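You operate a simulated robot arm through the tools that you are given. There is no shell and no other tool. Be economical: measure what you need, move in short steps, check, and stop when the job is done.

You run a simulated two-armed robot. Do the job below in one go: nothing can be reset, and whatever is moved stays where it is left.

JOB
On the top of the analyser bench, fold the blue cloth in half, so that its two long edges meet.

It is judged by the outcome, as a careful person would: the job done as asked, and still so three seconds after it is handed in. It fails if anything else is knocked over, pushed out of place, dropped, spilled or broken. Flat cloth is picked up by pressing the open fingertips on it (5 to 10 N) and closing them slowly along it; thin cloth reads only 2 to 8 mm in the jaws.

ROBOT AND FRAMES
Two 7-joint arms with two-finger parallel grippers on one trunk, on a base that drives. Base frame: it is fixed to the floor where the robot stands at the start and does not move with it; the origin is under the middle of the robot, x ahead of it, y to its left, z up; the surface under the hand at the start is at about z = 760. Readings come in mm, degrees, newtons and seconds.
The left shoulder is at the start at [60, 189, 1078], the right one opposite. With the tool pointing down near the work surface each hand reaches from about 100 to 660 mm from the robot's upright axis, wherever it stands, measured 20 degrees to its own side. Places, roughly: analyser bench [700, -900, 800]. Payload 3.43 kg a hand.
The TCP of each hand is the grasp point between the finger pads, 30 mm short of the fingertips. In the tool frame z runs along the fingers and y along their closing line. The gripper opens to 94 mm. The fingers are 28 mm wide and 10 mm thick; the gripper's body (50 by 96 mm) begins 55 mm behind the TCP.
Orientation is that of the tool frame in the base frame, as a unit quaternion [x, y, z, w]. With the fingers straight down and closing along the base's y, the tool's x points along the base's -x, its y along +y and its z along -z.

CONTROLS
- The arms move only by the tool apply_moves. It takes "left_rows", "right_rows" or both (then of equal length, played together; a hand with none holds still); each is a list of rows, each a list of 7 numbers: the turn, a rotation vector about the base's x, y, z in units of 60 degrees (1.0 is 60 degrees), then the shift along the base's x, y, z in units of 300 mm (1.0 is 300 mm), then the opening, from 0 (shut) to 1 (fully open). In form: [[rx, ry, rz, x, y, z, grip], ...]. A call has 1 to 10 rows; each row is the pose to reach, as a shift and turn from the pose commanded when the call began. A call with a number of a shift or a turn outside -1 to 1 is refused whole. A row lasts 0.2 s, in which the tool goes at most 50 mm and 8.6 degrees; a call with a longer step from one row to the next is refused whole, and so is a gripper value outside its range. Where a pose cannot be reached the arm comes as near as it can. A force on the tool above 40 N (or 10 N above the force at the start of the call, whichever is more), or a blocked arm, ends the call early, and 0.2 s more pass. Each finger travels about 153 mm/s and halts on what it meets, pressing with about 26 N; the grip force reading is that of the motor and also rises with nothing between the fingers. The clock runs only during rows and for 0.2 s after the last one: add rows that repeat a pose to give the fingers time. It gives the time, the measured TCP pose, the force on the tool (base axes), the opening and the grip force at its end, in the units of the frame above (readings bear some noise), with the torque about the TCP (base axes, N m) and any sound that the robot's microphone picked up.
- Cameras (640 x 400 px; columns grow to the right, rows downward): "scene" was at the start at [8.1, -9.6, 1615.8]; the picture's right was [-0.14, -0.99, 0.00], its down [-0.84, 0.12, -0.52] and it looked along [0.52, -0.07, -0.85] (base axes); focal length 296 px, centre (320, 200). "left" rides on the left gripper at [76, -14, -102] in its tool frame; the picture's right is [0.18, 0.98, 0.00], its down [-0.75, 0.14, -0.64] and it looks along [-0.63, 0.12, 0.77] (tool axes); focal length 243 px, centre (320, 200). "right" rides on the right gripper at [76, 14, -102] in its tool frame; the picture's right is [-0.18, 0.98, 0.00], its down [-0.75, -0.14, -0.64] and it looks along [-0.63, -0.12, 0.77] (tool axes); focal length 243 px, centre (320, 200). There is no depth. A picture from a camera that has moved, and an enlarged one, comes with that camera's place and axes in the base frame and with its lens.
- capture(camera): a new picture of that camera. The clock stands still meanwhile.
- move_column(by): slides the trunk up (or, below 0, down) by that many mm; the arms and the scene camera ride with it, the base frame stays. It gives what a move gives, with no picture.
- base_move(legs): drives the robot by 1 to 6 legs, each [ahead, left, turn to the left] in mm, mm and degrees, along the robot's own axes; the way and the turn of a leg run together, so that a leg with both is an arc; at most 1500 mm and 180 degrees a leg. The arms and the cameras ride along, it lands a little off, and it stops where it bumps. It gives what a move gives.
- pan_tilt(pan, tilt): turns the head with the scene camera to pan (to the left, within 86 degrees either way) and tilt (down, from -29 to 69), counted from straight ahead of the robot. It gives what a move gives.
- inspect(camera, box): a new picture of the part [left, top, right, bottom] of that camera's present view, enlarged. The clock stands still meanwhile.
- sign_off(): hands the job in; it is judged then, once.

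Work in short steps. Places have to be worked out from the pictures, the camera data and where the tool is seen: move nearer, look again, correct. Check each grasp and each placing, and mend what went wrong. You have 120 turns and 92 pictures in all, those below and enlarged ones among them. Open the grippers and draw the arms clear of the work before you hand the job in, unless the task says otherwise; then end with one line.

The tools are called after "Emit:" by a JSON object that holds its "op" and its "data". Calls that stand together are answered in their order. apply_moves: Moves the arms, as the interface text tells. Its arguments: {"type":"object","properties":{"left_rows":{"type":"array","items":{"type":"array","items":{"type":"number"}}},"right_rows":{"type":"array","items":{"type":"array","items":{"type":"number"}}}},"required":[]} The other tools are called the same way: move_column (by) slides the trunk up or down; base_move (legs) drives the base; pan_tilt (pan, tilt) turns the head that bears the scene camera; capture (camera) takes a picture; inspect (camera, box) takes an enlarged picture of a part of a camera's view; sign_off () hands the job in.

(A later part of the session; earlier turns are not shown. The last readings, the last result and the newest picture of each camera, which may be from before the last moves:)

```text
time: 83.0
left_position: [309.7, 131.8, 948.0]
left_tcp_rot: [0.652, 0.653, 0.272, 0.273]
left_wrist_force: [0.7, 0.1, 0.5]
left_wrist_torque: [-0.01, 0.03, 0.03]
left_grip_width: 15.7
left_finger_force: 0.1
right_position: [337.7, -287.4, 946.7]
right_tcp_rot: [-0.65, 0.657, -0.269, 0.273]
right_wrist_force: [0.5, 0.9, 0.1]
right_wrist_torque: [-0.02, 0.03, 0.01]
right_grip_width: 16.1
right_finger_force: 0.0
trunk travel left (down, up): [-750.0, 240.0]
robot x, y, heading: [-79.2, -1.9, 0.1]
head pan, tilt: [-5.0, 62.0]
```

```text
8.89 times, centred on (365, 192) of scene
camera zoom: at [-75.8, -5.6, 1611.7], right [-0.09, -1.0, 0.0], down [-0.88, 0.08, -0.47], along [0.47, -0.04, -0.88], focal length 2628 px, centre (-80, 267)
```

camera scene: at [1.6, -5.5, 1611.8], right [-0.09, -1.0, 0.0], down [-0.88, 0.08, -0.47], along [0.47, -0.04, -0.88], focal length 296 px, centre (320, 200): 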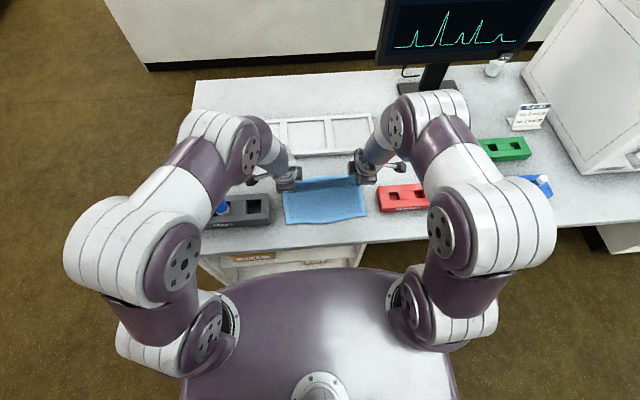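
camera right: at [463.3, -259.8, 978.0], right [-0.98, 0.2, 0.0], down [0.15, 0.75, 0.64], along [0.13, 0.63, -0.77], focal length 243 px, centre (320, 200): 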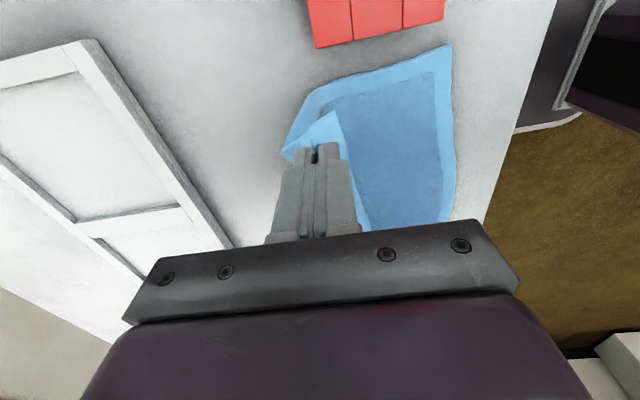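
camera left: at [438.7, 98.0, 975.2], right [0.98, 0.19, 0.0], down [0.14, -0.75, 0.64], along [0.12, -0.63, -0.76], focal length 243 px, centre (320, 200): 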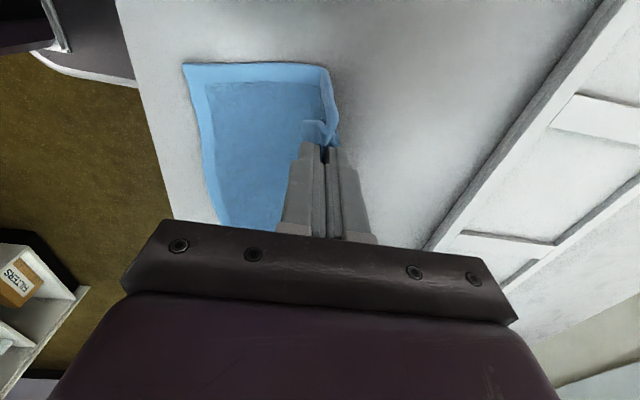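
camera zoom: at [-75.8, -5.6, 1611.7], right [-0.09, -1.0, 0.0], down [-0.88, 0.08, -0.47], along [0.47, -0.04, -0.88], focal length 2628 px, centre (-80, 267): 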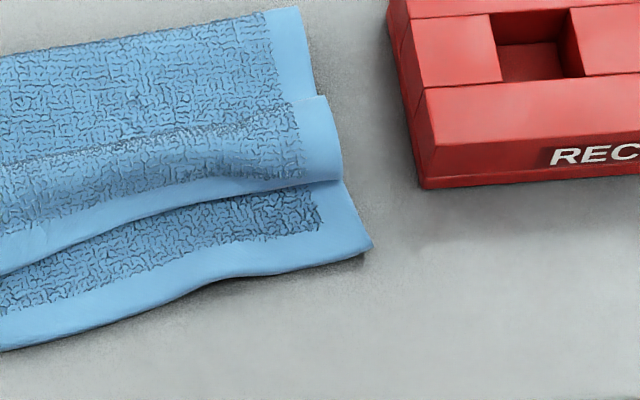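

The top-left corner is tucked slightly under and both sides carry a hump. I'll straighten both hands to vertical and hover over the top hem at left (373,12) and right (409,-180).

Emit:
{"op": "apply_moves", "data": {"left_rows": [[0, 0.125, 0, 0.034, -0.067, 0, 0.23], [0, 0.25, 0, 0.069, -0.133, 0, 0.23], [0, 0.375, 0, 0.103, -0.2, 0, 0.23], [0, 0.5, 0, 0.138, -0.267, 0, 0.23], [0, 0.625, 0, 0.172, -0.333, 0, 0.23], [0, 0.75, 0, 0.207, -0.4, 0, 0.23], [0, 0.75, 0, 0.207, -0.4, -0.14, 0.23], [0, 0.75, 0, 0.207, -0.4, -0.28, 0.23], [0, 0.75, 0, 0.207, -0.4, -0.42, 0.23], [0, 0.75, 0, 0.207, -0.4, -0.42, 0.23]], "right_rows": [[0, 0.125, 0, 0.04, 0.06, 0, 0.23], [0, 0.25, 0, 0.08, 0.12, 0, 0.23], [0, 0.375, 0, 0.12, 0.18, 0, 0.23], [0, 0.5, 0, 0.16, 0.24, 0, 0.23], [0, 0.625, 0, 0.2, 0.3, 0, 0.23], [0, 0.75, 0, 0.235, 0.357, 0, 0.23], [0, 0.75, 0, 0.235, 0.357, -0.14, 0.23], [0, 0.75, 0, 0.235, 0.357, -0.28, 0.23], [0, 0.75, 0, 0.235, 0.357, -0.42, 0.23], [0, 0.75, 0, 0.235, 0.357, -0.42, 0.23]]}}

Emit:
{"op": "inspect", "data": {"camera": "left", "box": [220, 60, 460, 240]}}

Emit:
{"op": "inspect", "data": {"camera": "right", "box": [180, 60, 420, 240]}}

```text
time: 85.2
left_position: [374.2, 10.7, 820.5]
left_tcp_rot: [0.706, 0.708, 0.001, 0.004]
left_wrist_force: [-0.4, 0.1, -0.8]
left_wrist_torque: [-0.01, 0.02, 0.01]
left_grip_width: 21.5
left_finger_force: 0.1
left hand out of reach, approached as far as the arm can: row 4, 5
right_position: [408.6, -180.6, 819.6]
right_tcp_rot: [-0.704, 0.71, 0.0, 0.002]
right_wrist_force: [-0.5, 0.9, -0.4]
right_wrist_torque: [0.0, 0.01, 0.01]
right_grip_width: 21.8
right_finger_force: 0.1
right hand out of reach, approached as far as the arm can: row 4, 5, 6
trunk travel left (down, up): [-750.0, 240.0]
robot x, y, heading: [-80.2, -3.6, -0.1]
head pan, tilt: [-5.0, 62.0]
```

```text
2.22 times, centred on (340, 150) of left
camera zoom: at [358.4, 86.4, 921.7], right [0.98, 0.19, 0.01], down [0.14, -0.75, 0.65], along [0.12, -0.63, -0.76], focal length 539 px, centre (276, 311)
```

zoom: 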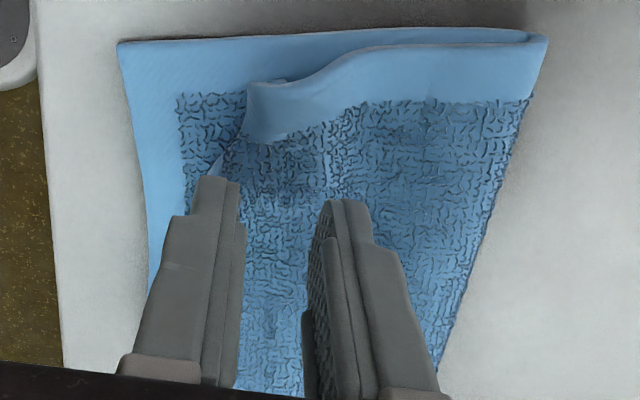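

```text
2.22 times, centred on (300, 150) of right
camera zoom: at [393.7, -256.2, 923.2], right [-0.98, 0.2, 0.0], down [0.15, 0.75, 0.64], along [0.13, 0.63, -0.77], focal length 539 px, centre (364, 311)
```

zoom: 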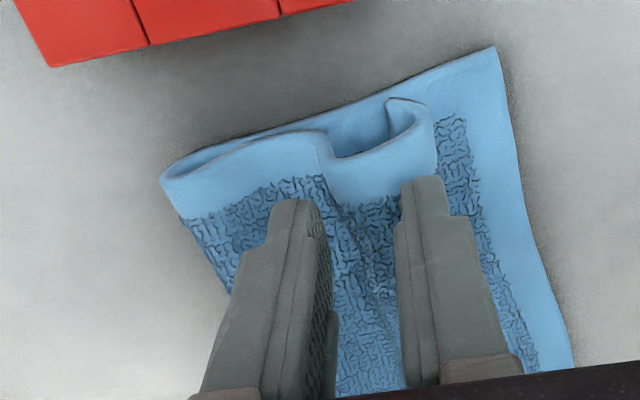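

Both top edges are curled under themselves. I'll pinch the hump on each side and lift high enough that the curled flap hangs free and straight.

Emit:
{"op": "apply_moves", "data": {"left_rows": [[0, 0, 0, 0, 0, -0.04, 0.23], [0, 0, 0, 0, 0, -0.065, 0.23], [0, 0, 0, 0, 0, -0.076, 0.23], [0, 0, 0, 0, 0, -0.079, 0.22], [0, 0, 0, 0, 0, -0.079, 0.18], [0, 0, 0, 0, 0, -0.079, 0.14], [0, 0, 0, 0, 0, -0.079, 0.1], [0, 0, 0, 0, 0, -0.079, 0.05], [0, 0, 0, 0, 0, -0.079, 0], [0, 0, 0, 0, 0, -0.079, 0]], "right_rows": [[0, 0, 0, 0, 0, -0.04, 0.23], [0, 0, 0, 0, 0, -0.065, 0.23], [0, 0, 0, 0, 0, -0.073, 0.23], [0, 0, 0, 0, 0, -0.076, 0.22], [0, 0, 0, 0, 0, -0.076, 0.18], [0, 0, 0, 0, 0, -0.076, 0.14], [0, 0, 0, 0, 0, -0.076, 0.1], [0, 0, 0, 0, 0, -0.076, 0.05], [0, 0, 0, 0, 0, -0.076, 0], [0, 0, 0, 0, 0, -0.076, 0]]}}

```text
time: 87.4
left_position: [373.7, 10.9, 797.2]
left_tcp_rot: [0.707, 0.708, 0.002, 0.004]
left_wrist_force: [0.0, -1.5, 6.1]
left_wrist_torque: [0.01, 0.05, 0.01]
left_grip_width: 3.9
left_finger_force: 26.5
right_position: [409.1, -179.2, 798.5]
right_tcp_rot: [-0.702, 0.712, -0.002, 0.001]
right_wrist_force: [-1.8, 1.8, 13.9]
right_wrist_torque: [0.08, 0.1, 0.0]
right_grip_width: 5.7
right_finger_force: 26.0
trunk travel left (down, up): [-750.0, 240.0]
robot x, y, heading: [-80.1, -1.5, -0.0]
head pan, tilt: [-5.0, 62.0]
```

Gripped: left 3.9 mm, right 5.7 mm. I'll lift about 55 mm, moving slightly away so the crease isn't pulled, and check how the edges hang.

Emit:
{"op": "apply_moves", "data": {"left_rows": [[0, 0, 0, 0, 0, 0.04, 0], [0, 0, 0, 0.01, 0, 0.08, 0], [0, 0, 0, 0.03, 0, 0.13, 0], [0, 0, 0, 0.06, 0, 0.18, 0], [0, 0, 0, 0.06, 0, 0.18, 0]], "right_rows": [[0, 0, 0, 0, 0, 0.04, 0], [0, 0, 0, 0.01, 0, 0.08, 0], [0, 0, 0, 0.03, 0, 0.13, 0], [0, 0, 0, 0.06, 0, 0.18, 0], [0, 0, 0, 0.06, 0, 0.18, 0]]}}

Emit:
{"op": "inspect", "data": {"camera": "left", "box": [200, 40, 460, 240]}}

Emit:
{"op": "inspect", "data": {"camera": "right", "box": [180, 40, 440, 240]}}

```text
time: 88.6
left_position: [391.6, 12.0, 850.2]
left_tcp_rot: [0.707, 0.707, 0.002, 0.003]
left_wrist_force: [0.1, -0.6, 0.7]
left_wrist_torque: [0.0, 0.05, -0.01]
left_grip_width: 4.0
left_finger_force: 25.9
right_position: [428.4, -178.7, 851.9]
right_tcp_rot: [-0.702, 0.712, 0.0, 0.002]
right_wrist_force: [0.4, -0.3, -0.9]
right_wrist_torque: [0.0, -0.03, 0.0]
right_grip_width: 5.3
right_finger_force: 26.7
trunk travel left (down, up): [-750.0, 240.0]
robot x, y, heading: [-78.2, -0.5, 0.2]
head pan, tilt: [-5.0, 62.0]
```

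```text
2.00 times, centred on (330, 140) of left
camera zoom: at [376.8, 87.4, 952.0], right [0.98, 0.19, 0.01], down [0.14, -0.75, 0.64], along [0.12, -0.63, -0.76], focal length 485 px, centre (300, 320)
```

zoom: 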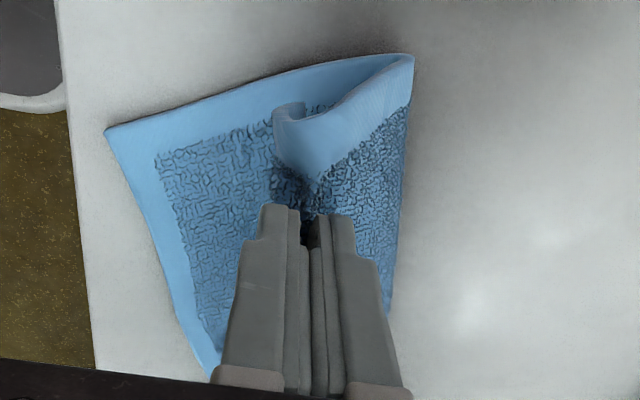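

```text
2.00 times, centred on (310, 140) of right
camera zoom: at [414.0, -255.8, 954.5], right [-0.98, 0.2, 0.0], down [0.15, 0.75, 0.64], along [0.13, 0.63, -0.77], focal length 485 px, centre (340, 320)
```

zoom: 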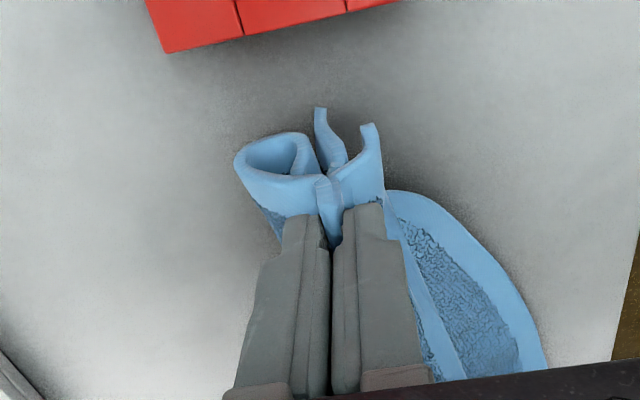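

The left holds only the top ply, but the right caught both plies (5.3 mm). I'll lower the right back to where it was, spread it open to release, and lift off, keeping the left as it is.

Emit:
{"op": "apply_moves", "data": {"right_rows": [[0, 0, 0, -0.03, 0, -0.05, 0], [0, 0, 0, -0.05, 0, -0.1, 0], [0, 0, 0, -0.06, 0, -0.15, 0], [0, 0, 0, -0.06, 0, -0.174, 0], [0, 0, 0, -0.06, 0, -0.174, 0.06], [0, 0, 0, -0.06, 0, -0.174, 0.12], [0, 0, 0, -0.06, 0, -0.174, 0.18], [0, 0, 0, -0.06, 0, -0.174, 0.26], [0, 0, 0, -0.06, 0, -0.14, 0.28], [0, 0, 0, -0.06, 0, -0.08, 0.28]]}}

Emit:
{"op": "inspect", "data": {"camera": "right", "box": [180, 40, 440, 240]}}

```text
time: 90.8
left_position: [392.4, 12.6, 850.9]
left_tcp_rot: [0.706, 0.708, 0.002, 0.003]
left_wrist_force: [0.0, 0.1, 0.6]
left_wrist_torque: [-0.02, -0.01, -0.01]
left_grip_width: 3.8
left_finger_force: 26.4
right_position: [409.3, -179.1, 826.7]
right_tcp_rot: [-0.703, 0.712, 0.0, 0.001]
right_wrist_force: [-0.8, -1.0, 0.6]
right_wrist_torque: [0.0, -0.04, -0.02]
right_grip_width: 26.0
right_finger_force: 0.1
trunk travel left (down, up): [-750.0, 240.0]
robot x, y, heading: [-80.1, -1.7, 0.1]
head pan, tilt: [-5.0, 62.0]
```

```text
2.00 times, centred on (310, 140) of right
camera zoom: at [394.9, -256.0, 930.2], right [-0.98, 0.2, 0.0], down [0.15, 0.75, 0.64], along [0.13, 0.63, -0.77], focal length 485 px, centre (340, 320)
```

zoom: 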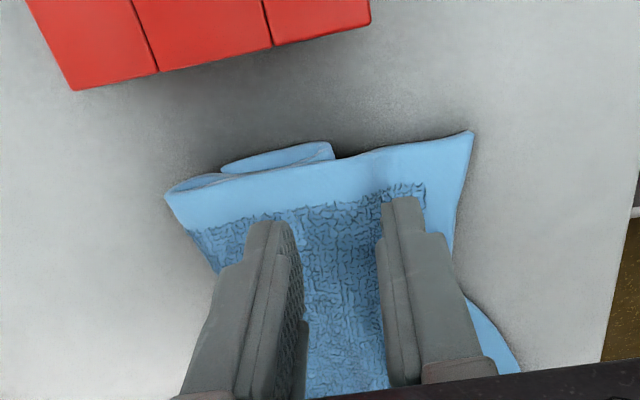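

The spread uncurled the right side: the top's right corner is now flat at ≈(364,-193), but the bottom corner is pulled in to x≈410. The cleanest fix is to open the fold again, so I'll grasp the overhanging top on the right lightly, to carry it back with the left.

Emit:
{"op": "apply_moves", "data": {"right_rows": [[0, 0, 0, -0.03, 0.01, 0, 0.23], [0, 0, 0, -0.06, 0.023, 0, 0.23], [0, 0, 0, -0.087, 0.023, 0, 0.23], [0, 0, 0, -0.087, 0.023, -0.05, 0.23], [0, 0, 0, -0.087, 0.023, -0.09, 0.23], [0, 0, 0, -0.087, 0.023, -0.099, 0.23], [0, 0, 0, -0.087, 0.023, -0.099, 0.23]]}}

```text
time: 92.4
left_position: [393.0, 11.5, 850.5]
left_tcp_rot: [0.706, 0.708, 0.001, 0.003]
left_wrist_force: [0.2, -0.7, -0.3]
left_wrist_torque: [0.0, -0.01, 0.01]
left_grip_width: 4.0
left_finger_force: 25.6
right_position: [384.1, -172.2, 797.1]
right_tcp_rot: [-0.703, 0.711, 0.0, 0.001]
right_wrist_force: [-0.2, 0.6, 2.9]
right_wrist_torque: [0.01, -0.07, 0.01]
right_grip_width: 21.9
right_finger_force: 0.3
trunk travel left (down, up): [-750.0, 240.0]
robot x, y, heading: [-79.8, 3.1, 0.3]
head pan, tilt: [-5.0, 62.0]
```

Contact at 2.9 N. I'll press slightly and close.

Emit:
{"op": "apply_moves", "data": {"right_rows": [[0, 0, 0, 0, 0, -0.004, 0.22], [0, 0, 0, 0, 0, -0.005, 0.19], [0, 0, 0, 0, 0, -0.005, 0.16], [0, 0, 0, 0, 0, -0.005, 0.13], [0, 0, 0, 0, 0, -0.005, 0.1], [0, 0, 0, 0, 0, -0.005, 0.07], [0, 0, 0, 0, 0, -0.005, 0.04], [0, 0, 0, 0, 0, -0.005, 0.01], [0, 0, 0, 0, 0, -0.005, 0], [0, 0, 0, 0, 0, -0.005, 0]]}}

```text
time: 94.6
left_position: [392.1, 10.5, 851.0]
left_tcp_rot: [0.706, 0.708, 0.0, 0.002]
left_wrist_force: [0.0, 0.5, 0.3]
left_wrist_torque: [0.01, 0.07, 0.02]
left_grip_width: 3.6
left_finger_force: 26.0
right_position: [383.7, -171.7, 794.8]
right_tcp_rot: [-0.703, 0.712, 0.0, 0.001]
right_wrist_force: [-1.0, 0.0, 0.5]
right_wrist_torque: [0.01, 0.0, 0.03]
right_grip_width: 0.0
right_finger_force: 26.5
trunk travel left (down, up): [-750.0, 240.0]
robot x, y, heading: [-80.2, 1.4, -0.0]
head pan, tilt: [-5.0, 62.0]
```

Missed (0 mm; the cloth there is single over the table and lower). I'll raise, reopen, shift 5 mm further in and press to about 793 this time.

Emit:
{"op": "apply_moves", "data": {"right_rows": [[0, 0, 0, 0, 0, 0.03, 0], [0, 0, 0, 0.018, 0, 0.035, 0.13], [0, 0, 0, 0.018, 0, 0.035, 0.25], [0, 0, 0, 0.018, 0, 0.02, 0.25], [0, 0, 0, 0.018, 0, 0.006, 0.25], [0, 0, 0, 0.018, 0, 0.0, 0.25], [0, 0, 0, 0.018, 0, 0.0, 0.25]]}}

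Emit:
{"op": "inspect", "data": {"camera": "right", "box": [180, 40, 440, 240]}}

```text
time: 96.2
left_position: [392.0, 10.8, 850.4]
left_tcp_rot: [0.706, 0.708, 0.001, 0.003]
left_wrist_force: [0.3, -0.5, -0.6]
left_wrist_torque: [-0.01, 0.02, 0.02]
left_grip_width: 3.7
left_finger_force: 25.9
right_position: [389.7, -171.7, 795.7]
right_tcp_rot: [-0.703, 0.711, 0.0, 0.001]
right_wrist_force: [-0.6, 1.1, 2.3]
right_wrist_torque: [-0.02, -0.02, 0.02]
right_grip_width: 23.4
right_finger_force: 0.0
trunk travel left (down, up): [-750.0, 240.0]
robot x, y, heading: [-79.3, 3.0, 0.0]
head pan, tilt: [-5.0, 62.0]
```

```text
2.00 times, centred on (310, 140) of right
camera zoom: at [374.9, -249.0, 898.9], right [-0.98, 0.2, 0.0], down [0.15, 0.75, 0.64], along [0.13, 0.63, -0.77], focal length 485 px, centre (340, 320)
```

zoom: 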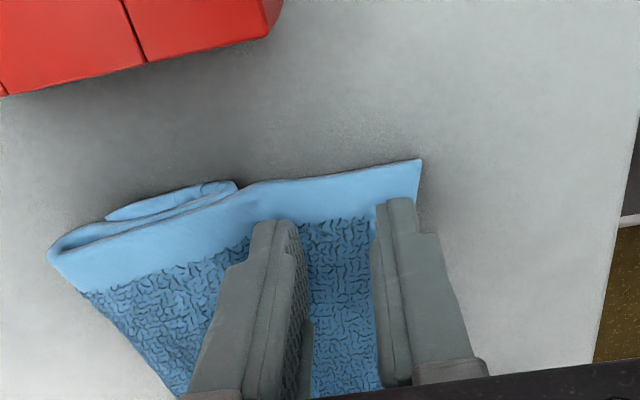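

The top corner is at ≈(364,-192), well under the fingers. I'll press to about 8 N and close slowly.

Emit:
{"op": "apply_moves", "data": {"right_rows": [[0, 0, 0, 0, 0, -0.005, 0.25], [0, 0, 0, 0, 0, -0.007, 0.22], [0, 0, 0, 0, 0, -0.007, 0.19], [0, 0, 0, 0, 0, -0.008, 0.16], [0, 0, 0, 0, 0, -0.008, 0.13], [0, 0, 0, 0, 0, -0.008, 0.1], [0, 0, 0, 0, 0, -0.008, 0.06], [0, 0, 0, 0, 0, -0.008, 0.02], [0, 0, 0, 0, 0, -0.008, 0], [0, 0, 0, 0, 0, -0.008, 0]]}}

```text
time: 98.4
left_position: [392.3, 11.9, 850.2]
left_tcp_rot: [0.706, 0.708, 0.001, 0.004]
left_wrist_force: [0.0, -1.0, -0.4]
left_wrist_torque: [0.04, 0.01, 0.02]
left_grip_width: 3.9
left_finger_force: 26.3
right_position: [389.5, -172.2, 793.5]
right_tcp_rot: [-0.703, 0.711, 0.0, 0.001]
right_wrist_force: [-0.1, 1.0, 8.8]
right_wrist_torque: [0.0, 0.0, 0.0]
right_grip_width: 3.6
right_finger_force: 26.4
trunk travel left (down, up): [-750.0, 240.0]
robot x, y, heading: [-78.6, 2.2, 0.1]
head pan, tilt: [-5.0, 62.0]
```

Both hands now hold the top ply (3.6 and 3.9 mm). I'll carry it up and over to the far side, opening the fold.

Emit:
{"op": "apply_moves", "data": {"left_rows": [[0, 0, 0, 0.017, 0.007, 0.017, 0], [0, 0, 0, 0.067, 0.02, 0.06, 0], [0, 0, 0, 0.133, 0.04, 0.087, 0], [0, 0, 0, 0.2, 0.06, 0.087, 0], [0, 0, 0, 0.267, 0.08, 0.067, 0], [0, 0, 0, 0.327, 0.1, 0.027, 0], [0, 0, 0, 0.377, 0.117, -0.033, 0], [0, 0, 0, 0.41, 0.127, -0.093, 0], [0, 0, 0, 0.43, 0.133, -0.143, 0], [0, 0, 0, 0.437, 0.133, -0.167, 0]], "right_rows": [[0, 0, 0, 0.007, 0, 0.067, 0], [0, 0, 0, 0.04, 0.007, 0.14, 0], [0, 0, 0, 0.107, 0.013, 0.207, 0], [0, 0, 0, 0.193, 0.023, 0.253, 0], [0, 0, 0, 0.28, 0.03, 0.267, 0], [0, 0, 0, 0.367, 0.04, 0.24, 0], [0, 0, 0, 0.433, 0.047, 0.18, 0], [0, 0, 0, 0.483, 0.053, 0.113, 0], [0, 0, 0, 0.51, 0.06, 0.053, 0], [0, 0, 0, 0.523, 0.063, 0.023, 0]]}}

Emit:
{"op": "inspect", "data": {"camera": "scene", "box": [240, 110, 416, 220]}}

```text
time: 100.6
left_position: [522.7, 50.4, 800.7]
left_tcp_rot: [0.706, 0.708, 0.002, 0.004]
left_wrist_force: [1.0, -10.0, 1.3]
left_wrist_torque: [-0.31, -0.05, 0.03]
left_grip_width: 3.9
left_finger_force: 25.7
right_position: [539.5, -154.1, 804.0]
right_tcp_rot: [-0.703, 0.711, -0.001, 0.002]
right_wrist_force: [-0.5, 9.7, 2.5]
right_wrist_torque: [0.29, 0.01, 0.02]
right_grip_width: 3.5
right_finger_force: 26.1
right hand out of reach, approached as far as the arm can: row 10
trunk travel left (down, up): [-750.0, 240.0]
robot x, y, heading: [-77.6, 2.0, 0.0]
head pan, tilt: [-5.0, 62.0]
```

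```text
3.64 times, centred on (328, 165) of scene
camera zoom: at [-75.6, -5.6, 1611.9], right [-0.09, -1.0, 0.0], down [-0.88, 0.08, -0.47], along [0.47, -0.04, -0.88], focal length 1075 px, centre (291, 327)
```

zoom: 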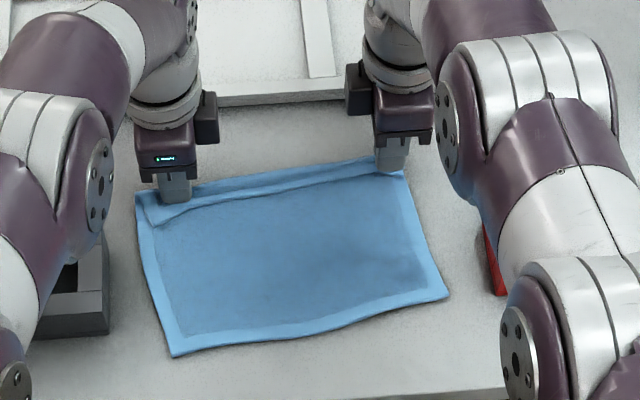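

Unfolding worked very well: the cloth is smooth, near corners at ≈(354,63) and ≈(394,-190), and both hands still hold the far edge with a grip suited to the folded state. I'll carry it straight back up and over, stopping about 30 mm above the near half.

Emit:
{"op": "apply_moves", "data": {"left_rows": [[0, 0, 0, -0.01, -0.003, 0.073, 0], [0, 0, 0, -0.04, -0.007, 0.14, 0], [0, 0, 0, -0.087, -0.01, 0.193, 0], [0, 0, 0, -0.147, -0.013, 0.22, 0], [0, 0, 0, -0.207, -0.017, 0.23, 0], [0, 0, 0, -0.267, -0.02, 0.207, 0], [0, 0, 0, -0.317, -0.023, 0.167, 0], [0, 0, 0, -0.357, -0.027, 0.133, 0], [0, 0, 0, -0.383, -0.03, 0.1, 0], [0, 0, 0, -0.397, -0.033, 0.067, 0]], "right_rows": [[0, 0, 0, -0.01, -0.004, 0.073, 0], [0, 0, 0, -0.04, -0.008, 0.14, 0], [0, 0, 0, -0.087, -0.012, 0.193, 0], [0, 0, 0, -0.147, -0.016, 0.22, 0], [0, 0, 0, -0.207, -0.02, 0.23, 0], [0, 0, 0, -0.267, -0.024, 0.207, 0], [0, 0, 0, -0.317, -0.028, 0.167, 0], [0, 0, 0, -0.357, -0.032, 0.133, 0], [0, 0, 0, -0.383, -0.036, 0.1, 0], [0, 0, 0, -0.397, -0.04, 0.067, 0]]}}

Emit:
{"op": "inspect", "data": {"camera": "left", "box": [200, 40, 460, 240]}}

```text
time: 102.8
left_position: [405.7, 40.5, 820.5]
left_tcp_rot: [0.706, 0.708, 0.002, 0.003]
left_wrist_force: [0.9, -11.4, 0.6]
left_wrist_torque: [-0.33, 0.02, 0.01]
left_grip_width: 3.7
left_finger_force: 26.0
right_position: [421.4, -165.8, 821.8]
right_tcp_rot: [-0.703, 0.711, 0.0, 0.001]
right_wrist_force: [-0.9, 12.3, -0.1]
right_wrist_torque: [0.36, 0.0, 0.03]
right_grip_width: 3.3
right_finger_force: 25.9
trunk travel left (down, up): [-750.0, 240.0]
robot x, y, heading: [-76.9, 1.5, 0.0]
head pan, tilt: [-5.0, 62.0]
```

```text
2.00 times, centred on (330, 140) of left
camera zoom: at [388.7, 116.6, 921.6], right [0.98, 0.19, 0.01], down [0.14, -0.75, 0.64], along [0.12, -0.63, -0.76], focal length 485 px, centre (300, 320)
```

zoom: 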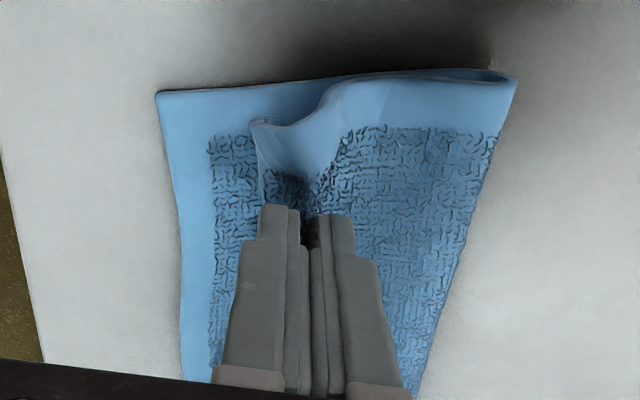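

The flap on the left hangs toward me, which is the right direction, and the bottom edge is still at x≈354. I'll lower, draw toward me (left 19 mm, right 8 mm), ease the sideways tension and settle to light contact.

Emit:
{"op": "apply_moves", "data": {"left_rows": [[0, 0, 0, 0, -0.005, -0.033, 0], [0, 0, 0, -0.01, -0.007, -0.057, 0], [0, 0, 0, -0.033, -0.007, -0.06, 0], [0, 0, 0, -0.058, -0.007, -0.06, 0], [0, 0, 0, -0.063, -0.007, -0.07, 0], [0, 0, 0, -0.063, -0.007, -0.07, 0]], "right_rows": [[0, 0, 0, 0, 0.005, -0.033, 0], [0, 0, 0, 0, 0.007, -0.057, 0], [0, 0, 0, -0.013, 0.007, -0.06, 0], [0, 0, 0, -0.026, 0.007, -0.063, 0], [0, 0, 0, -0.027, 0.007, -0.073, 0], [0, 0, 0, -0.027, 0.007, -0.073, 0]]}}

Emit:
{"op": "inspect", "data": {"camera": "right", "box": [180, 40, 440, 240]}}

```text
time: 104.2
left_position: [385.4, 37.3, 799.1]
left_tcp_rot: [0.706, 0.708, 0.002, 0.003]
left_wrist_force: [2.9, -7.5, 6.0]
left_wrist_torque: [-0.29, -0.07, 0.06]
left_grip_width: 3.9
left_finger_force: 26.0
right_position: [412.4, -163.2, 802.4]
right_tcp_rot: [-0.703, 0.712, 0.0, 0.001]
right_wrist_force: [-0.9, 7.2, 2.5]
right_wrist_torque: [0.26, -0.04, 0.04]
right_grip_width: 3.3
right_finger_force: 25.7
trunk travel left (down, up): [-750.0, 240.0]
robot x, y, heading: [-81.6, -1.6, -0.0]
head pan, tilt: [-5.0, 62.0]
```

```text
2.00 times, centred on (310, 140) of right
camera zoom: at [398.2, -240.7, 905.6], right [-0.98, 0.2, 0.0], down [0.15, 0.75, 0.64], along [0.13, 0.63, -0.77], focal length 485 px, centre (340, 320)
```

zoom: 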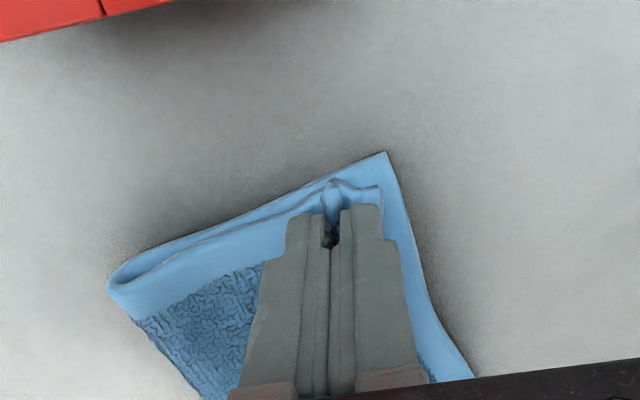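

The right flap edge is at x≈399 against a bottom edge of ≈396, and spreading should bring it flush. I'll open both slowly with light pressure, then lift straight up.

Emit:
{"op": "apply_moves", "data": {"left_rows": [[0, 0, 0, 0, 0, 0, 0.04], [0, 0, 0, 0, 0, 0, 0.07], [0, 0, 0, 0, 0, 0, 0.1], [0, 0, 0, 0, 0, 0, 0.13], [0, 0, 0, 0, 0, 0, 0.16], [0, 0, 0, 0, 0, 0, 0.19], [0, 0, 0, 0, 0, 0, 0.22], [0, 0, 0, 0, 0, 0, 0.25]], "right_rows": [[0, 0, 0, 0.005, 0, -0.004, 0.04], [0, 0, 0, 0.007, 0, -0.008, 0.07], [0, 0, 0, 0.007, 0, -0.01, 0.1], [0, 0, 0, 0.007, 0, -0.01, 0.13], [0, 0, 0, 0.007, 0, -0.01, 0.16], [0, 0, 0, 0.007, 0, -0.01, 0.19], [0, 0, 0, 0.007, 0, -0.01, 0.22], [0, 0, 0, 0.007, 0, -0.01, 0.25]]}}

Emit:
{"op": "apply_moves", "data": {"left_rows": [[0, 0, 0, 0, 0, 0.02, 0.26], [0, 0, 0, 0, 0, 0.06, 0.26], [0, 0, 0, 0, 0, 0.15, 0.26], [0, 0, 0, 0, 0.1, 0.25, 0.26], [0, 0, 0, 0, 0.2, 0.35, 0.26], [0, 0, 0, 0, 0.32, 0.4, 0.26]], "right_rows": [[0, 0, 0, 0, 0, 0.02, 0.26], [0, 0, 0, 0, 0, 0.06, 0.26], [0, 0, 0, 0, 0, 0.15, 0.26], [0, 0, 0, 0, -0.1, 0.25, 0.26], [0, 0, 0, 0, -0.2, 0.35, 0.26], [0, 0, 0, 0, -0.32, 0.4, 0.26]]}}

Emit:
{"op": "inspect", "data": {"camera": "scene", "box": [275, 150, 385, 220]}}

```text
time: 106.0
left_position: [385.2, 37.8, 799.6]
left_tcp_rot: [0.707, 0.707, 0.001, 0.003]
left_wrist_force: [1.1, -0.7, 2.8]
left_wrist_torque: [-0.02, -0.01, 0.02]
left_grip_width: 22.5
left_finger_force: 0.0
right_position: [414.4, -164.2, 798.7]
right_tcp_rot: [-0.703, 0.711, 0.0, 0.001]
right_wrist_force: [-0.8, 1.0, 2.1]
right_wrist_torque: [0.05, 0.03, -0.02]
right_grip_width: 22.9
right_finger_force: 0.1
trunk travel left (down, up): [-750.0, 240.0]
robot x, y, heading: [-78.3, -0.2, 0.0]
head pan, tilt: [-5.0, 62.0]
```

```text
time: 107.4
left_position: [385.8, 135.9, 919.1]
left_tcp_rot: [0.707, 0.707, 0.002, 0.003]
left_wrist_force: [-0.2, 0.9, 0.1]
left_wrist_torque: [-0.03, 0.01, 0.01]
left_grip_width: 24.6
left_finger_force: 0.2
right_position: [414.5, -260.4, 919.1]
right_tcp_rot: [-0.702, 0.712, 0.0, 0.0]
right_wrist_force: [0.1, 0.4, 0.5]
right_wrist_torque: [-0.03, -0.02, 0.01]
right_grip_width: 24.3
right_finger_force: 0.1
trunk travel left (down, up): [-750.0, 240.0]
robot x, y, heading: [-78.6, -2.7, -0.1]
head pan, tilt: [-5.0, 62.0]
```

```text
5.71 times, centred on (330, 185) of scene
camera zoom: at [-75.2, -5.5, 1611.7], right [-0.09, -1.0, 0.0], down [-0.88, 0.08, -0.47], along [0.47, -0.04, -0.88], focal length 1689 px, centre (263, 286)
```

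zoom: 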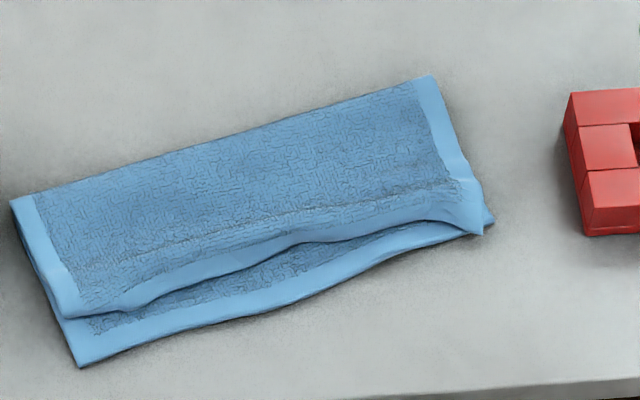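

The right side now lies flush, but on the left about 26 mm of the top hem is tucked under. I'll re-pinch the left just behind the tuck so I can lift it and let the hem hang free; first down to contact.

Emit:
{"op": "apply_moves", "data": {"left_rows": [[0, 0, 0, 0.004, -0.1, 0, 0.23], [0, 0, 0, 0.008, -0.2, 0, 0.23], [0, 0, 0, 0.013, -0.32, 0, 0.23], [0, 0, 0, 0.013, -0.32, -0.14, 0.23], [0, 0, 0, 0.013, -0.32, -0.28, 0.23], [0, 0, 0, 0.013, -0.32, -0.37, 0.23], [0, 0, 0, 0.013, -0.32, -0.393, 0.23], [0, 0, 0, 0.013, -0.32, -0.4, 0.23], [0, 0, 0, 0.013, -0.32, -0.4, 0.23]]}}

```text
time: 109.4
left_position: [389.9, 38.4, 798.6]
left_tcp_rot: [0.706, 0.708, 0.001, 0.004]
left_wrist_force: [1.3, 0.0, 1.8]
left_wrist_torque: [-0.01, 0.01, -0.03]
left_grip_width: 21.1
left_finger_force: 0.1
right_position: [415.8, -260.2, 919.4]
right_tcp_rot: [-0.703, 0.712, 0.0, 0.002]
right_wrist_force: [-0.4, -0.5, -0.9]
right_wrist_torque: [-0.01, -0.02, -0.03]
right_grip_width: 24.4
right_finger_force: 0.1
trunk travel left (down, up): [-750.0, 240.0]
robot x, y, heading: [-76.5, 0.5, -0.4]
head pan, tilt: [-5.0, 62.0]
```

Light contact at 1.8 N. I'll press a touch (to about 5 N) and close slowly.

Emit:
{"op": "apply_moves", "data": {"left_rows": [[0, 0, 0, 0, 0, -0.003, 0.22], [0, 0, 0, 0, 0, -0.004, 0.19], [0, 0, 0, 0, 0, -0.004, 0.16], [0, 0, 0, 0, 0, -0.004, 0.13], [0, 0, 0, 0, 0, -0.004, 0.1], [0, 0, 0, 0, 0, -0.004, 0.07], [0, 0, 0, 0, 0, -0.004, 0.04], [0, 0, 0, 0, 0, -0.004, 0.01], [0, 0, 0, 0, 0, -0.004, 0], [0, 0, 0, 0, 0, -0.004, 0]]}}

```text
time: 111.6
left_position: [389.5, 38.4, 797.0]
left_tcp_rot: [0.707, 0.707, 0.002, 0.003]
left_wrist_force: [-1.1, -0.6, 3.3]
left_wrist_torque: [0.03, 0.02, 0.0]
left_grip_width: 4.0
left_finger_force: 26.0
right_position: [415.2, -260.0, 919.6]
right_tcp_rot: [-0.703, 0.711, 0.0, 0.001]
right_wrist_force: [0.5, -0.9, 0.5]
right_wrist_torque: [0.01, 0.04, -0.03]
right_grip_width: 24.2
right_finger_force: 0.1
trunk travel left (down, up): [-750.0, 240.0]
robot x, y, heading: [-79.3, -0.2, 0.1]
head pan, tilt: [-5.0, 62.0]
```

Gripped (4.0 mm). I'll lift 60 mm so the tucked hem hangs free, then lower while moving away from me, so the hem trails out toward me.

Emit:
{"op": "apply_moves", "data": {"left_rows": [[0, 0, 0, 0.0, 0, 0.06, 0], [0, 0, 0, 0.01, 0, 0.13, 0], [0, 0, 0, 0.02, 0, 0.2, 0], [0, 0, 0, 0.02, 0, 0.2, 0], [0, 0, 0, 0.02, 0, 0.2, 0], [0, 0, 0, 0.04, 0, 0.15, 0], [0, 0, 0, 0.07, 0, 0.1, 0], [0, 0, 0, 0.1, 0, 0.055, 0], [0, 0, 0, 0.125, 0, 0.02, 0], [0, 0, 0, 0.125, 0, 0.02, 0]]}}

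Emit:
{"op": "inspect", "data": {"camera": "left", "box": [160, 20, 460, 240]}}

```text
time: 113.8
left_position: [426.6, 39.1, 803.9]
left_tcp_rot: [0.706, 0.708, 0.002, 0.003]
left_wrist_force: [0.3, -1.2, 2.4]
left_wrist_torque: [-0.01, 0.02, 0.0]
left_grip_width: 4.2
left_finger_force: 26.4
right_position: [414.9, -261.5, 919.9]
right_tcp_rot: [-0.703, 0.712, -0.001, 0.001]
right_wrist_force: [-0.4, -0.3, -0.1]
right_wrist_torque: [0.03, 0.05, 0.0]
right_grip_width: 24.4
right_finger_force: 0.1
trunk travel left (down, up): [-750.0, 240.0]
robot x, y, heading: [-77.7, 2.2, -0.0]
head pan, tilt: [-5.0, 62.0]
```

```text
1.82 times, centred on (310, 130) of left
camera zoom: at [410.9, 114.8, 905.6], right [0.98, 0.19, 0.01], down [0.14, -0.75, 0.64], along [0.12, -0.63, -0.76], focal length 441 px, centre (338, 327)
```

zoom: 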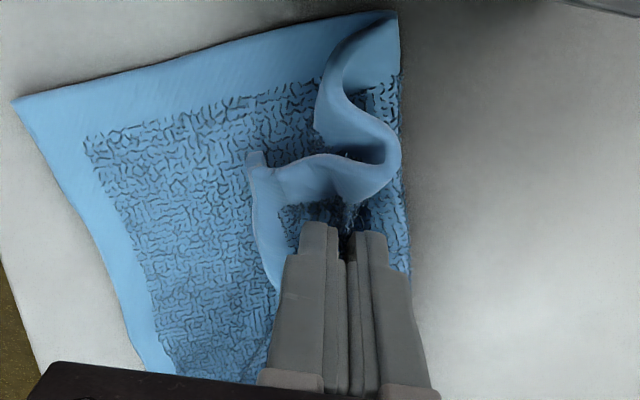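

The hem now extends toward me with its edge turned up like a ski, so it should slide without tucking. I'll draw it back 43 mm slowly, then settle and check the force.

Emit:
{"op": "apply_moves", "data": {"left_rows": [[0, 0, 0, -0.015, 0, 0.01, 0], [0, 0, 0, -0.035, 0, 0.01, 0], [0, 0, 0, -0.055, 0, 0.01, 0], [0, 0, 0, -0.075, 0, 0.01, 0], [0, 0, 0, -0.095, 0, 0.01, 0], [0, 0, 0, -0.115, 0, 0.008, 0], [0, 0, 0, -0.13, 0, 0.0, 0], [0, 0, 0, -0.142, 0, -0.008, 0], [0, 0, 0, -0.142, 0, -0.014, 0]]}}

```text
time: 115.8
left_position: [384.3, 39.1, 800.8]
left_tcp_rot: [0.706, 0.708, 0.001, 0.003]
left_wrist_force: [0.6, 0.8, 3.7]
left_wrist_torque: [0.02, -0.04, 0.04]
left_grip_width: 3.9
left_finger_force: 26.0
right_position: [414.6, -260.4, 919.0]
right_tcp_rot: [-0.703, 0.712, 0.0, 0.001]
right_wrist_force: [-0.4, 0.3, 0.6]
right_wrist_torque: [0.0, -0.02, 0.0]
right_grip_width: 24.4
right_finger_force: 0.0
trunk travel left (down, up): [-750.0, 240.0]
robot x, y, heading: [-76.7, 2.0, 0.3]
head pan, tilt: [-5.0, 62.0]
```

Contact at 3.7 N and no tension. I'll open slowly to spread the pinch, lift off, and look.

Emit:
{"op": "apply_moves", "data": {"left_rows": [[0, 0, 0, 0, 0, -0.001, 0.04], [0, 0, 0, 0, 0, -0.002, 0.07], [0, 0, 0, 0, 0, -0.003, 0.1], [0, 0, 0, 0, 0, -0.003, 0.13], [0, 0, 0, 0, 0, -0.004, 0.16], [0, 0, 0, 0, 0, -0.004, 0.19], [0, 0, 0, 0, 0, -0.004, 0.22], [0, 0, 0, 0, 0, -0.004, 0.26]]}}

Emit:
{"op": "apply_moves", "data": {"left_rows": [[0, 0, 0, 0, 0, 0.02, 0.27], [0, 0, 0, 0, 0, 0.06, 0.27], [0, 0, 0, 0, 0, 0.15, 0.27], [0, 0, 0, 0, 0.1, 0.25, 0.27], [0, 0, 0, 0, 0.2, 0.35, 0.27], [0, 0, 0, 0, 0.32, 0.4, 0.27]]}}

Emit:
{"op": "inspect", "data": {"camera": "scene", "box": [275, 150, 385, 220]}}

```text
time: 117.6
left_position: [383.5, 38.4, 798.4]
left_tcp_rot: [0.707, 0.707, 0.001, 0.003]
left_wrist_force: [2.1, -0.3, 5.0]
left_wrist_torque: [-0.04, 0.06, 0.02]
left_grip_width: 23.2
left_finger_force: 0.1
right_position: [415.7, -260.3, 919.4]
right_tcp_rot: [-0.703, 0.711, 0.0, 0.002]
right_wrist_force: [-0.5, 0.2, -0.3]
right_wrist_torque: [0.0, 0.01, 0.01]
right_grip_width: 24.5
right_finger_force: 0.0
trunk travel left (down, up): [-750.0, 240.0]
robot x, y, heading: [-81.2, 1.7, -0.2]
head pan, tilt: [-5.0, 62.0]
```

```text
time: 119.0
left_position: [384.2, 134.0, 917.2]
left_tcp_rot: [0.707, 0.707, 0.0, 0.003]
left_wrist_force: [-0.1, 1.0, -0.7]
left_wrist_torque: [0.0, 0.02, 0.0]
left_grip_width: 25.6
left_finger_force: 0.0
right_position: [415.7, -259.0, 919.5]
right_tcp_rot: [-0.704, 0.711, -0.001, 0.001]
right_wrist_force: [-0.4, 0.0, 0.2]
right_wrist_torque: [0.0, 0.02, -0.01]
right_grip_width: 24.5
right_finger_force: 0.1
trunk travel left (down, up): [-750.0, 240.0]
robot x, y, heading: [-80.6, 0.5, 0.0]
head pan, tilt: [-5.0, 62.0]
```

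```text
5.71 times, centred on (330, 185) of scene
camera zoom: at [-75.0, -4.2, 1611.8], right [-0.09, -1.0, 0.0], down [-0.88, 0.08, -0.47], along [0.47, -0.04, -0.88], focal length 1689 px, centre (263, 286)
```

zoom: 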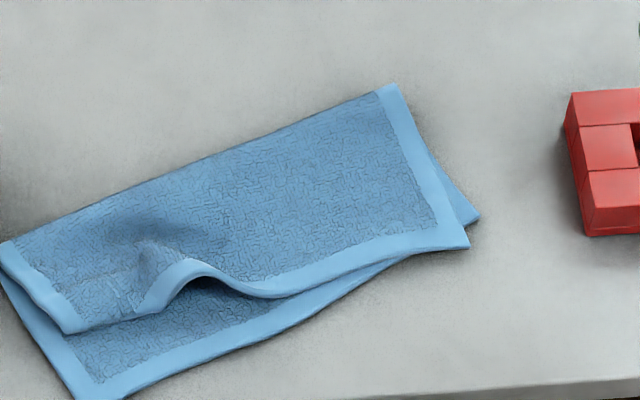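

The left hem is untucked now, but the top is twisted relative to the bottom: left top corner ≈(353,67) vs bottom (311,54); right top ≈(388,-162) vs bottom (409,-171). With few pictures left, I'll re-pinch both corners by coordinates and re-lay each; first down near contact.

Emit:
{"op": "apply_moves", "data": {"left_rows": [[0, 0, 0, -0.01, -0.1, 0, 0.23], [0, 0, 0, -0.02, -0.2, 0, 0.23], [0, 0, 0, -0.033, -0.277, 0, 0.23], [0, 0, 0, -0.033, -0.277, 0, 0.23], [0, 0, 0, -0.033, -0.277, -0.13, 0.23], [0, 0, 0, -0.033, -0.277, -0.26, 0.23], [0, 0, 0, -0.033, -0.277, -0.36, 0.23], [0, 0, 0, -0.033, -0.277, -0.39, 0.23], [0, 0, 0, -0.033, -0.277, -0.396, 0.23]], "right_rows": [[0, 0, 0, -0.012, 0.1, 0, 0.23], [0, 0, 0, -0.024, 0.2, 0, 0.23], [0, 0, 0, -0.036, 0.3, 0, 0.23], [0, 0, 0, -0.048, 0.403, 0, 0.23], [0, 0, 0, -0.048, 0.403, -0.13, 0.23], [0, 0, 0, -0.048, 0.403, -0.26, 0.23], [0, 0, 0, -0.048, 0.403, -0.36, 0.23], [0, 0, 0, -0.048, 0.403, -0.395, 0.23], [0, 0, 0, -0.048, 0.403, -0.402, 0.23]]}}

```text
time: 121.0
left_position: [373.7, 51.2, 799.2]
left_tcp_rot: [0.706, 0.708, 0.001, 0.004]
left_wrist_force: [0.4, 1.6, 3.0]
left_wrist_torque: [0.01, 0.02, 0.0]
left_grip_width: 21.3
left_finger_force: 0.1
right_position: [400.5, -139.2, 798.3]
right_tcp_rot: [-0.703, 0.711, 0.0, 0.001]
right_wrist_force: [1.1, 0.2, 1.2]
right_wrist_torque: [-0.02, -0.04, 0.0]
right_grip_width: 21.4
right_finger_force: 0.0
trunk travel left (down, up): [-750.0, 240.0]
robot x, y, heading: [-75.3, -0.8, -0.2]
head pan, tilt: [-5.0, 62.0]
```

Left 3 N, right 1.2 N. I'll lower each slightly and close slowly.

Emit:
{"op": "apply_moves", "data": {"left_rows": [[0, 0, 0, 0, 0, -0.003, 0.23], [0, 0, 0, 0, 0, -0.004, 0.2], [0, 0, 0, 0, 0, -0.004, 0.17], [0, 0, 0, 0, 0, -0.004, 0.14], [0, 0, 0, 0, 0, -0.004, 0.11], [0, 0, 0, 0, 0, -0.004, 0.08], [0, 0, 0, 0, 0, -0.004, 0.05], [0, 0, 0, 0, 0, -0.004, 0.02], [0, 0, 0, 0, 0, -0.004, 0], [0, 0, 0, 0, 0, -0.004, 0]], "right_rows": [[0, 0, 0, 0, 0, -0.006, 0.23], [0, 0, 0, 0, 0, -0.008, 0.2], [0, 0, 0, 0, 0, -0.009, 0.17], [0, 0, 0, 0, 0, -0.009, 0.14], [0, 0, 0, 0, 0, -0.009, 0.11], [0, 0, 0, 0, 0, -0.009, 0.08], [0, 0, 0, 0, 0, -0.009, 0.05], [0, 0, 0, 0, 0, -0.009, 0.02], [0, 0, 0, 0, 0, -0.009, 0], [0, 0, 0, 0, 0, -0.009, 0]]}}

```text
time: 123.2
left_position: [373.4, 52.3, 798.0]
left_tcp_rot: [0.706, 0.708, 0.001, 0.003]
left_wrist_force: [-0.7, 0.2, 5.3]
left_wrist_torque: [-0.01, 0.05, 0.0]
left_grip_width: 3.6
left_finger_force: 25.4
right_position: [399.7, -138.1, 797.0]
right_tcp_rot: [-0.703, 0.711, -0.001, 0.002]
right_wrist_force: [1.6, -0.2, 10.7]
right_wrist_torque: [-0.03, -0.09, 0.01]
right_grip_width: 4.4
right_finger_force: 25.7
trunk travel left (down, up): [-750.0, 240.0]
robot x, y, heading: [-81.2, -3.5, 0.0]
head pan, tilt: [-5.0, 62.0]
```

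Both gripped (3.6 and 4.4 mm). I'll lift both to mid-arc above the ideal crease line (about 111 mm from the bottom edge) so the fold resets square to the bottom ply.

Emit:
{"op": "apply_moves", "data": {"left_rows": [[0, 0, 0, 0, 0, 0.067, 0], [0, 0, 0, 0.017, 0.01, 0.133, 0], [0, 0, 0, 0.04, 0.023, 0.183, 0], [0, 0, 0, 0.073, 0.043, 0.217, 0], [0, 0, 0, 0.11, 0.063, 0.237, 0], [0, 0, 0, 0.14, 0.083, 0.243, 0], [0, 0, 0, 0.158, 0.093, 0.24, 0], [0, 0, 0, 0.158, 0.093, 0.24, 0]], "right_rows": [[0, 0, 0, 0, 0, 0.067, 0], [0, 0, 0, 0.033, 0.01, 0.133, 0], [0, 0, 0, 0.093, 0.027, 0.183, 0], [0, 0, 0, 0.167, 0.047, 0.217, 0], [0, 0, 0, 0.24, 0.067, 0.237, 0], [0, 0, 0, 0.3, 0.087, 0.243, 0], [0, 0, 0, 0.343, 0.1, 0.243, 0], [0, 0, 0, 0.343, 0.1, 0.243, 0]]}}

```text
time: 125.0
left_position: [422.9, 79.2, 871.0]
left_tcp_rot: [0.706, 0.708, 0.002, 0.004]
left_wrist_force: [0.2, -1.6, 0.1]
left_wrist_torque: [-0.07, 0.0, 0.02]
left_grip_width: 4.2
left_finger_force: 26.0
right_position: [503.4, -108.7, 868.4]
right_tcp_rot: [-0.702, 0.712, 0.0, 0.001]
right_wrist_force: [-0.5, 1.9, -0.5]
right_wrist_torque: [0.04, 0.01, 0.04]
right_grip_width: 3.7
right_finger_force: 26.2
trunk travel left (down, up): [-750.0, 240.0]
robot x, y, heading: [-81.8, -2.5, -0.1]
head pan, tilt: [-5.0, 62.0]
```

Tension is low and both grips hold. I'll lay it down along the fold normal toward the bottom edge, staying inside the cloth's arc and descending steeply at the end.

Emit:
{"op": "apply_moves", "data": {"left_rows": [[0, 0, 0, -0.037, -0.016, -0.003, 0], [0, 0, 0, -0.08, -0.034, -0.013, 0], [0, 0, 0, -0.123, -0.053, -0.027, 0], [0, 0, 0, -0.166, -0.072, -0.05, 0], [0, 0, 0, -0.203, -0.088, -0.077, 0], [0, 0, 0, -0.234, -0.101, -0.11, 0], [0, 0, 0, -0.256, -0.11, -0.143, 0], [0, 0, 0, -0.268, -0.115, -0.177, 0], [0, 0, 0, -0.271, -0.117, -0.21, 0], [0, 0, 0, -0.274, -0.118, -0.225, 0]], "right_rows": [[0, 0, 0, -0.037, -0.016, -0.003, 0], [0, 0, 0, -0.08, -0.034, -0.013, 0], [0, 0, 0, -0.123, -0.053, -0.027, 0], [0, 0, 0, -0.166, -0.072, -0.05, 0], [0, 0, 0, -0.203, -0.088, -0.077, 0], [0, 0, 0, -0.234, -0.101, -0.11, 0], [0, 0, 0, -0.256, -0.11, -0.143, 0], [0, 0, 0, -0.268, -0.115, -0.177, 0], [0, 0, 0, -0.271, -0.117, -0.21, 0], [0, 0, 0, -0.274, -0.118, -0.225, 0]]}}

```text
time: 127.2
left_position: [339.5, 43.7, 802.3]
left_tcp_rot: [0.706, 0.708, 0.002, 0.003]
left_wrist_force: [0.8, -1.0, 0.2]
left_wrist_torque: [-0.04, -0.01, 0.03]
left_grip_width: 4.0
left_finger_force: 25.9
right_position: [420.9, -143.3, 800.6]
right_tcp_rot: [-0.703, 0.711, 0.001, 0.001]
right_wrist_force: [-0.4, 0.9, 0.7]
right_wrist_torque: [0.07, 0.06, 0.01]
right_grip_width: 3.6
right_finger_force: 25.8
trunk travel left (down, up): [-750.0, 240.0]
robot x, y, heading: [-80.0, -3.5, -0.1]
head pan, tilt: [-5.0, 62.0]
```

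Both sit about 2 mm above the bottom ply, near the targets. I'll ease 3 mm further, settle to contact, open slowly to spread, and lift off.

Emit:
{"op": "apply_moves", "data": {"left_rows": [[0, 0, 0, -0.008, -0.003, -0.004, 0], [0, 0, 0, -0.01, -0.004, -0.01, 0], [0, 0, 0, -0.01, -0.004, -0.012, 0.04], [0, 0, 0, -0.01, -0.004, -0.012, 0.08], [0, 0, 0, -0.01, -0.004, -0.012, 0.11], [0, 0, 0, -0.01, -0.004, -0.012, 0.14], [0, 0, 0, -0.01, -0.004, -0.012, 0.17], [0, 0, 0, -0.01, -0.004, -0.012, 0.2], [0, 0, 0, -0.01, -0.004, -0.012, 0.23], [0, 0, 0, -0.01, -0.004, -0.012, 0.26]], "right_rows": [[0, 0, 0, -0.008, -0.003, -0.002, 0], [0, 0, 0, -0.01, -0.004, -0.005, 0], [0, 0, 0, -0.01, -0.004, -0.007, 0.04], [0, 0, 0, -0.01, -0.004, -0.007, 0.08], [0, 0, 0, -0.01, -0.004, -0.007, 0.11], [0, 0, 0, -0.01, -0.004, -0.007, 0.14], [0, 0, 0, -0.01, -0.004, -0.007, 0.17], [0, 0, 0, -0.01, -0.004, -0.007, 0.2], [0, 0, 0, -0.01, -0.004, -0.007, 0.23], [0, 0, 0, -0.01, -0.004, -0.007, 0.26]]}}

Emit:
{"op": "apply_moves", "data": {"left_rows": [[0, 0, 0, 0, 0, 0.02, 0.27], [0, 0, 0, 0, 0, 0.06, 0.27], [0, 0, 0, 0, 0, 0.15, 0.27], [0, 0, 0, 0, 0.1, 0.25, 0.27], [0, 0, 0, 0, 0.2, 0.35, 0.27], [0, 0, 0, 0, 0.32, 0.4, 0.27]], "right_rows": [[0, 0, 0, 0, 0, 0.02, 0.27], [0, 0, 0, 0, 0, 0.06, 0.27], [0, 0, 0, 0, 0, 0.15, 0.27], [0, 0, 0, 0, -0.1, 0.25, 0.27], [0, 0, 0, 0, -0.2, 0.35, 0.27], [0, 0, 0, 0, -0.32, 0.4, 0.27]]}}

Emit:
{"op": "inspect", "data": {"camera": "scene", "box": [270, 150, 390, 225]}}

```text
time: 129.4
left_position: [337.1, 42.3, 799.4]
left_tcp_rot: [0.707, 0.708, 0.002, 0.003]
left_wrist_force: [0.8, 0.0, 2.4]
left_wrist_torque: [0.03, -0.01, 0.02]
left_grip_width: 23.8
left_finger_force: 0.1
right_position: [418.9, -145.9, 798.0]
right_tcp_rot: [-0.704, 0.711, 0.0, 0.001]
right_wrist_force: [0.1, 1.1, 1.5]
right_wrist_torque: [0.02, -0.04, -0.02]
right_grip_width: 24.0
right_finger_force: 0.0
trunk travel left (down, up): [-750.0, 240.0]
robot x, y, heading: [-78.3, 2.3, 0.2]
head pan, tilt: [-5.0, 62.0]
```

```text
time: 130.8
left_position: [335.4, 139.1, 920.6]
left_tcp_rot: [0.706, 0.708, 0.002, 0.003]
left_wrist_force: [-1.0, -0.3, 0.3]
left_wrist_torque: [-0.01, 0.04, -0.01]
left_grip_width: 25.3
left_finger_force: 0.1
right_position: [416.3, -242.2, 920.5]
right_tcp_rot: [-0.703, 0.711, 0.001, 0.001]
right_wrist_force: [-0.2, 0.1, 0.5]
right_wrist_torque: [-0.02, 0.01, 0.0]
right_grip_width: 25.1
right_finger_force: 0.0
trunk travel left (down, up): [-750.0, 240.0]
robot x, y, heading: [-78.6, -0.3, 0.1]
head pan, tilt: [-5.0, 62.0]
```

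```text
5.33 times, centred on (330, 188) of scene
camera zoom: at [-75.3, -5.5, 1611.7], right [-0.09, -1.0, 0.0], down [-0.88, 0.08, -0.47], along [0.47, -0.04, -0.88], focal length 1576 px, centre (267, 267)
```

zoom: 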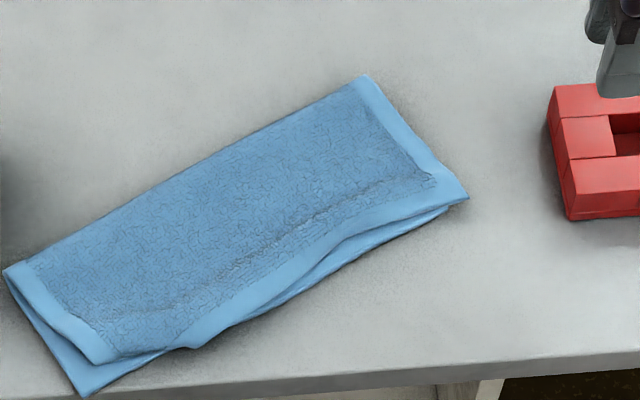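

No pictures remain. The last view shows the edges meeting on the right and middle, and only the last ~60 mm on the left deviating (top corner ≈(319,61) vs bottom ≈(298,69)). I'll do one gentle left-corner correction by coordinates, going down near contact first.

Emit:
{"op": "apply_moves", "data": {"left_rows": [[0, 0, 0, 0.007, -0.1, 0, 0.23], [0, 0, 0, 0.014, -0.2, 0, 0.23], [0, 0, 0, 0.022, -0.297, 0, 0.23], [0, 0, 0, 0.022, -0.297, -0.14, 0.23], [0, 0, 0, 0.022, -0.297, -0.28, 0.23], [0, 0, 0, 0.022, -0.297, -0.37, 0.23], [0, 0, 0, 0.022, -0.297, -0.395, 0.23], [0, 0, 0, 0.022, -0.297, -0.404, 0.23], [0, 0, 0, 0.022, -0.297, -0.404, 0.23]]}}

```text
time: 132.8
left_position: [342.8, 49.5, 796.9]
left_tcp_rot: [0.706, 0.708, 0.001, 0.003]
left_wrist_force: [-1.3, -0.2, 8.0]
left_wrist_torque: [-0.01, 0.11, 0.04]
left_grip_width: 21.5
left_finger_force: 0.1
right_position: [416.9, -241.9, 920.9]
right_tcp_rot: [-0.703, 0.711, 0.001, 0.001]
right_wrist_force: [-0.1, -0.6, 0.3]
right_wrist_torque: [0.0, -0.01, -0.01]
right_grip_width: 25.8
right_finger_force: 0.1
trunk travel left (down, up): [-750.0, 240.0]
robot x, y, heading: [-78.5, 1.2, -0.1]
head pan, tilt: [-5.0, 62.0]
```

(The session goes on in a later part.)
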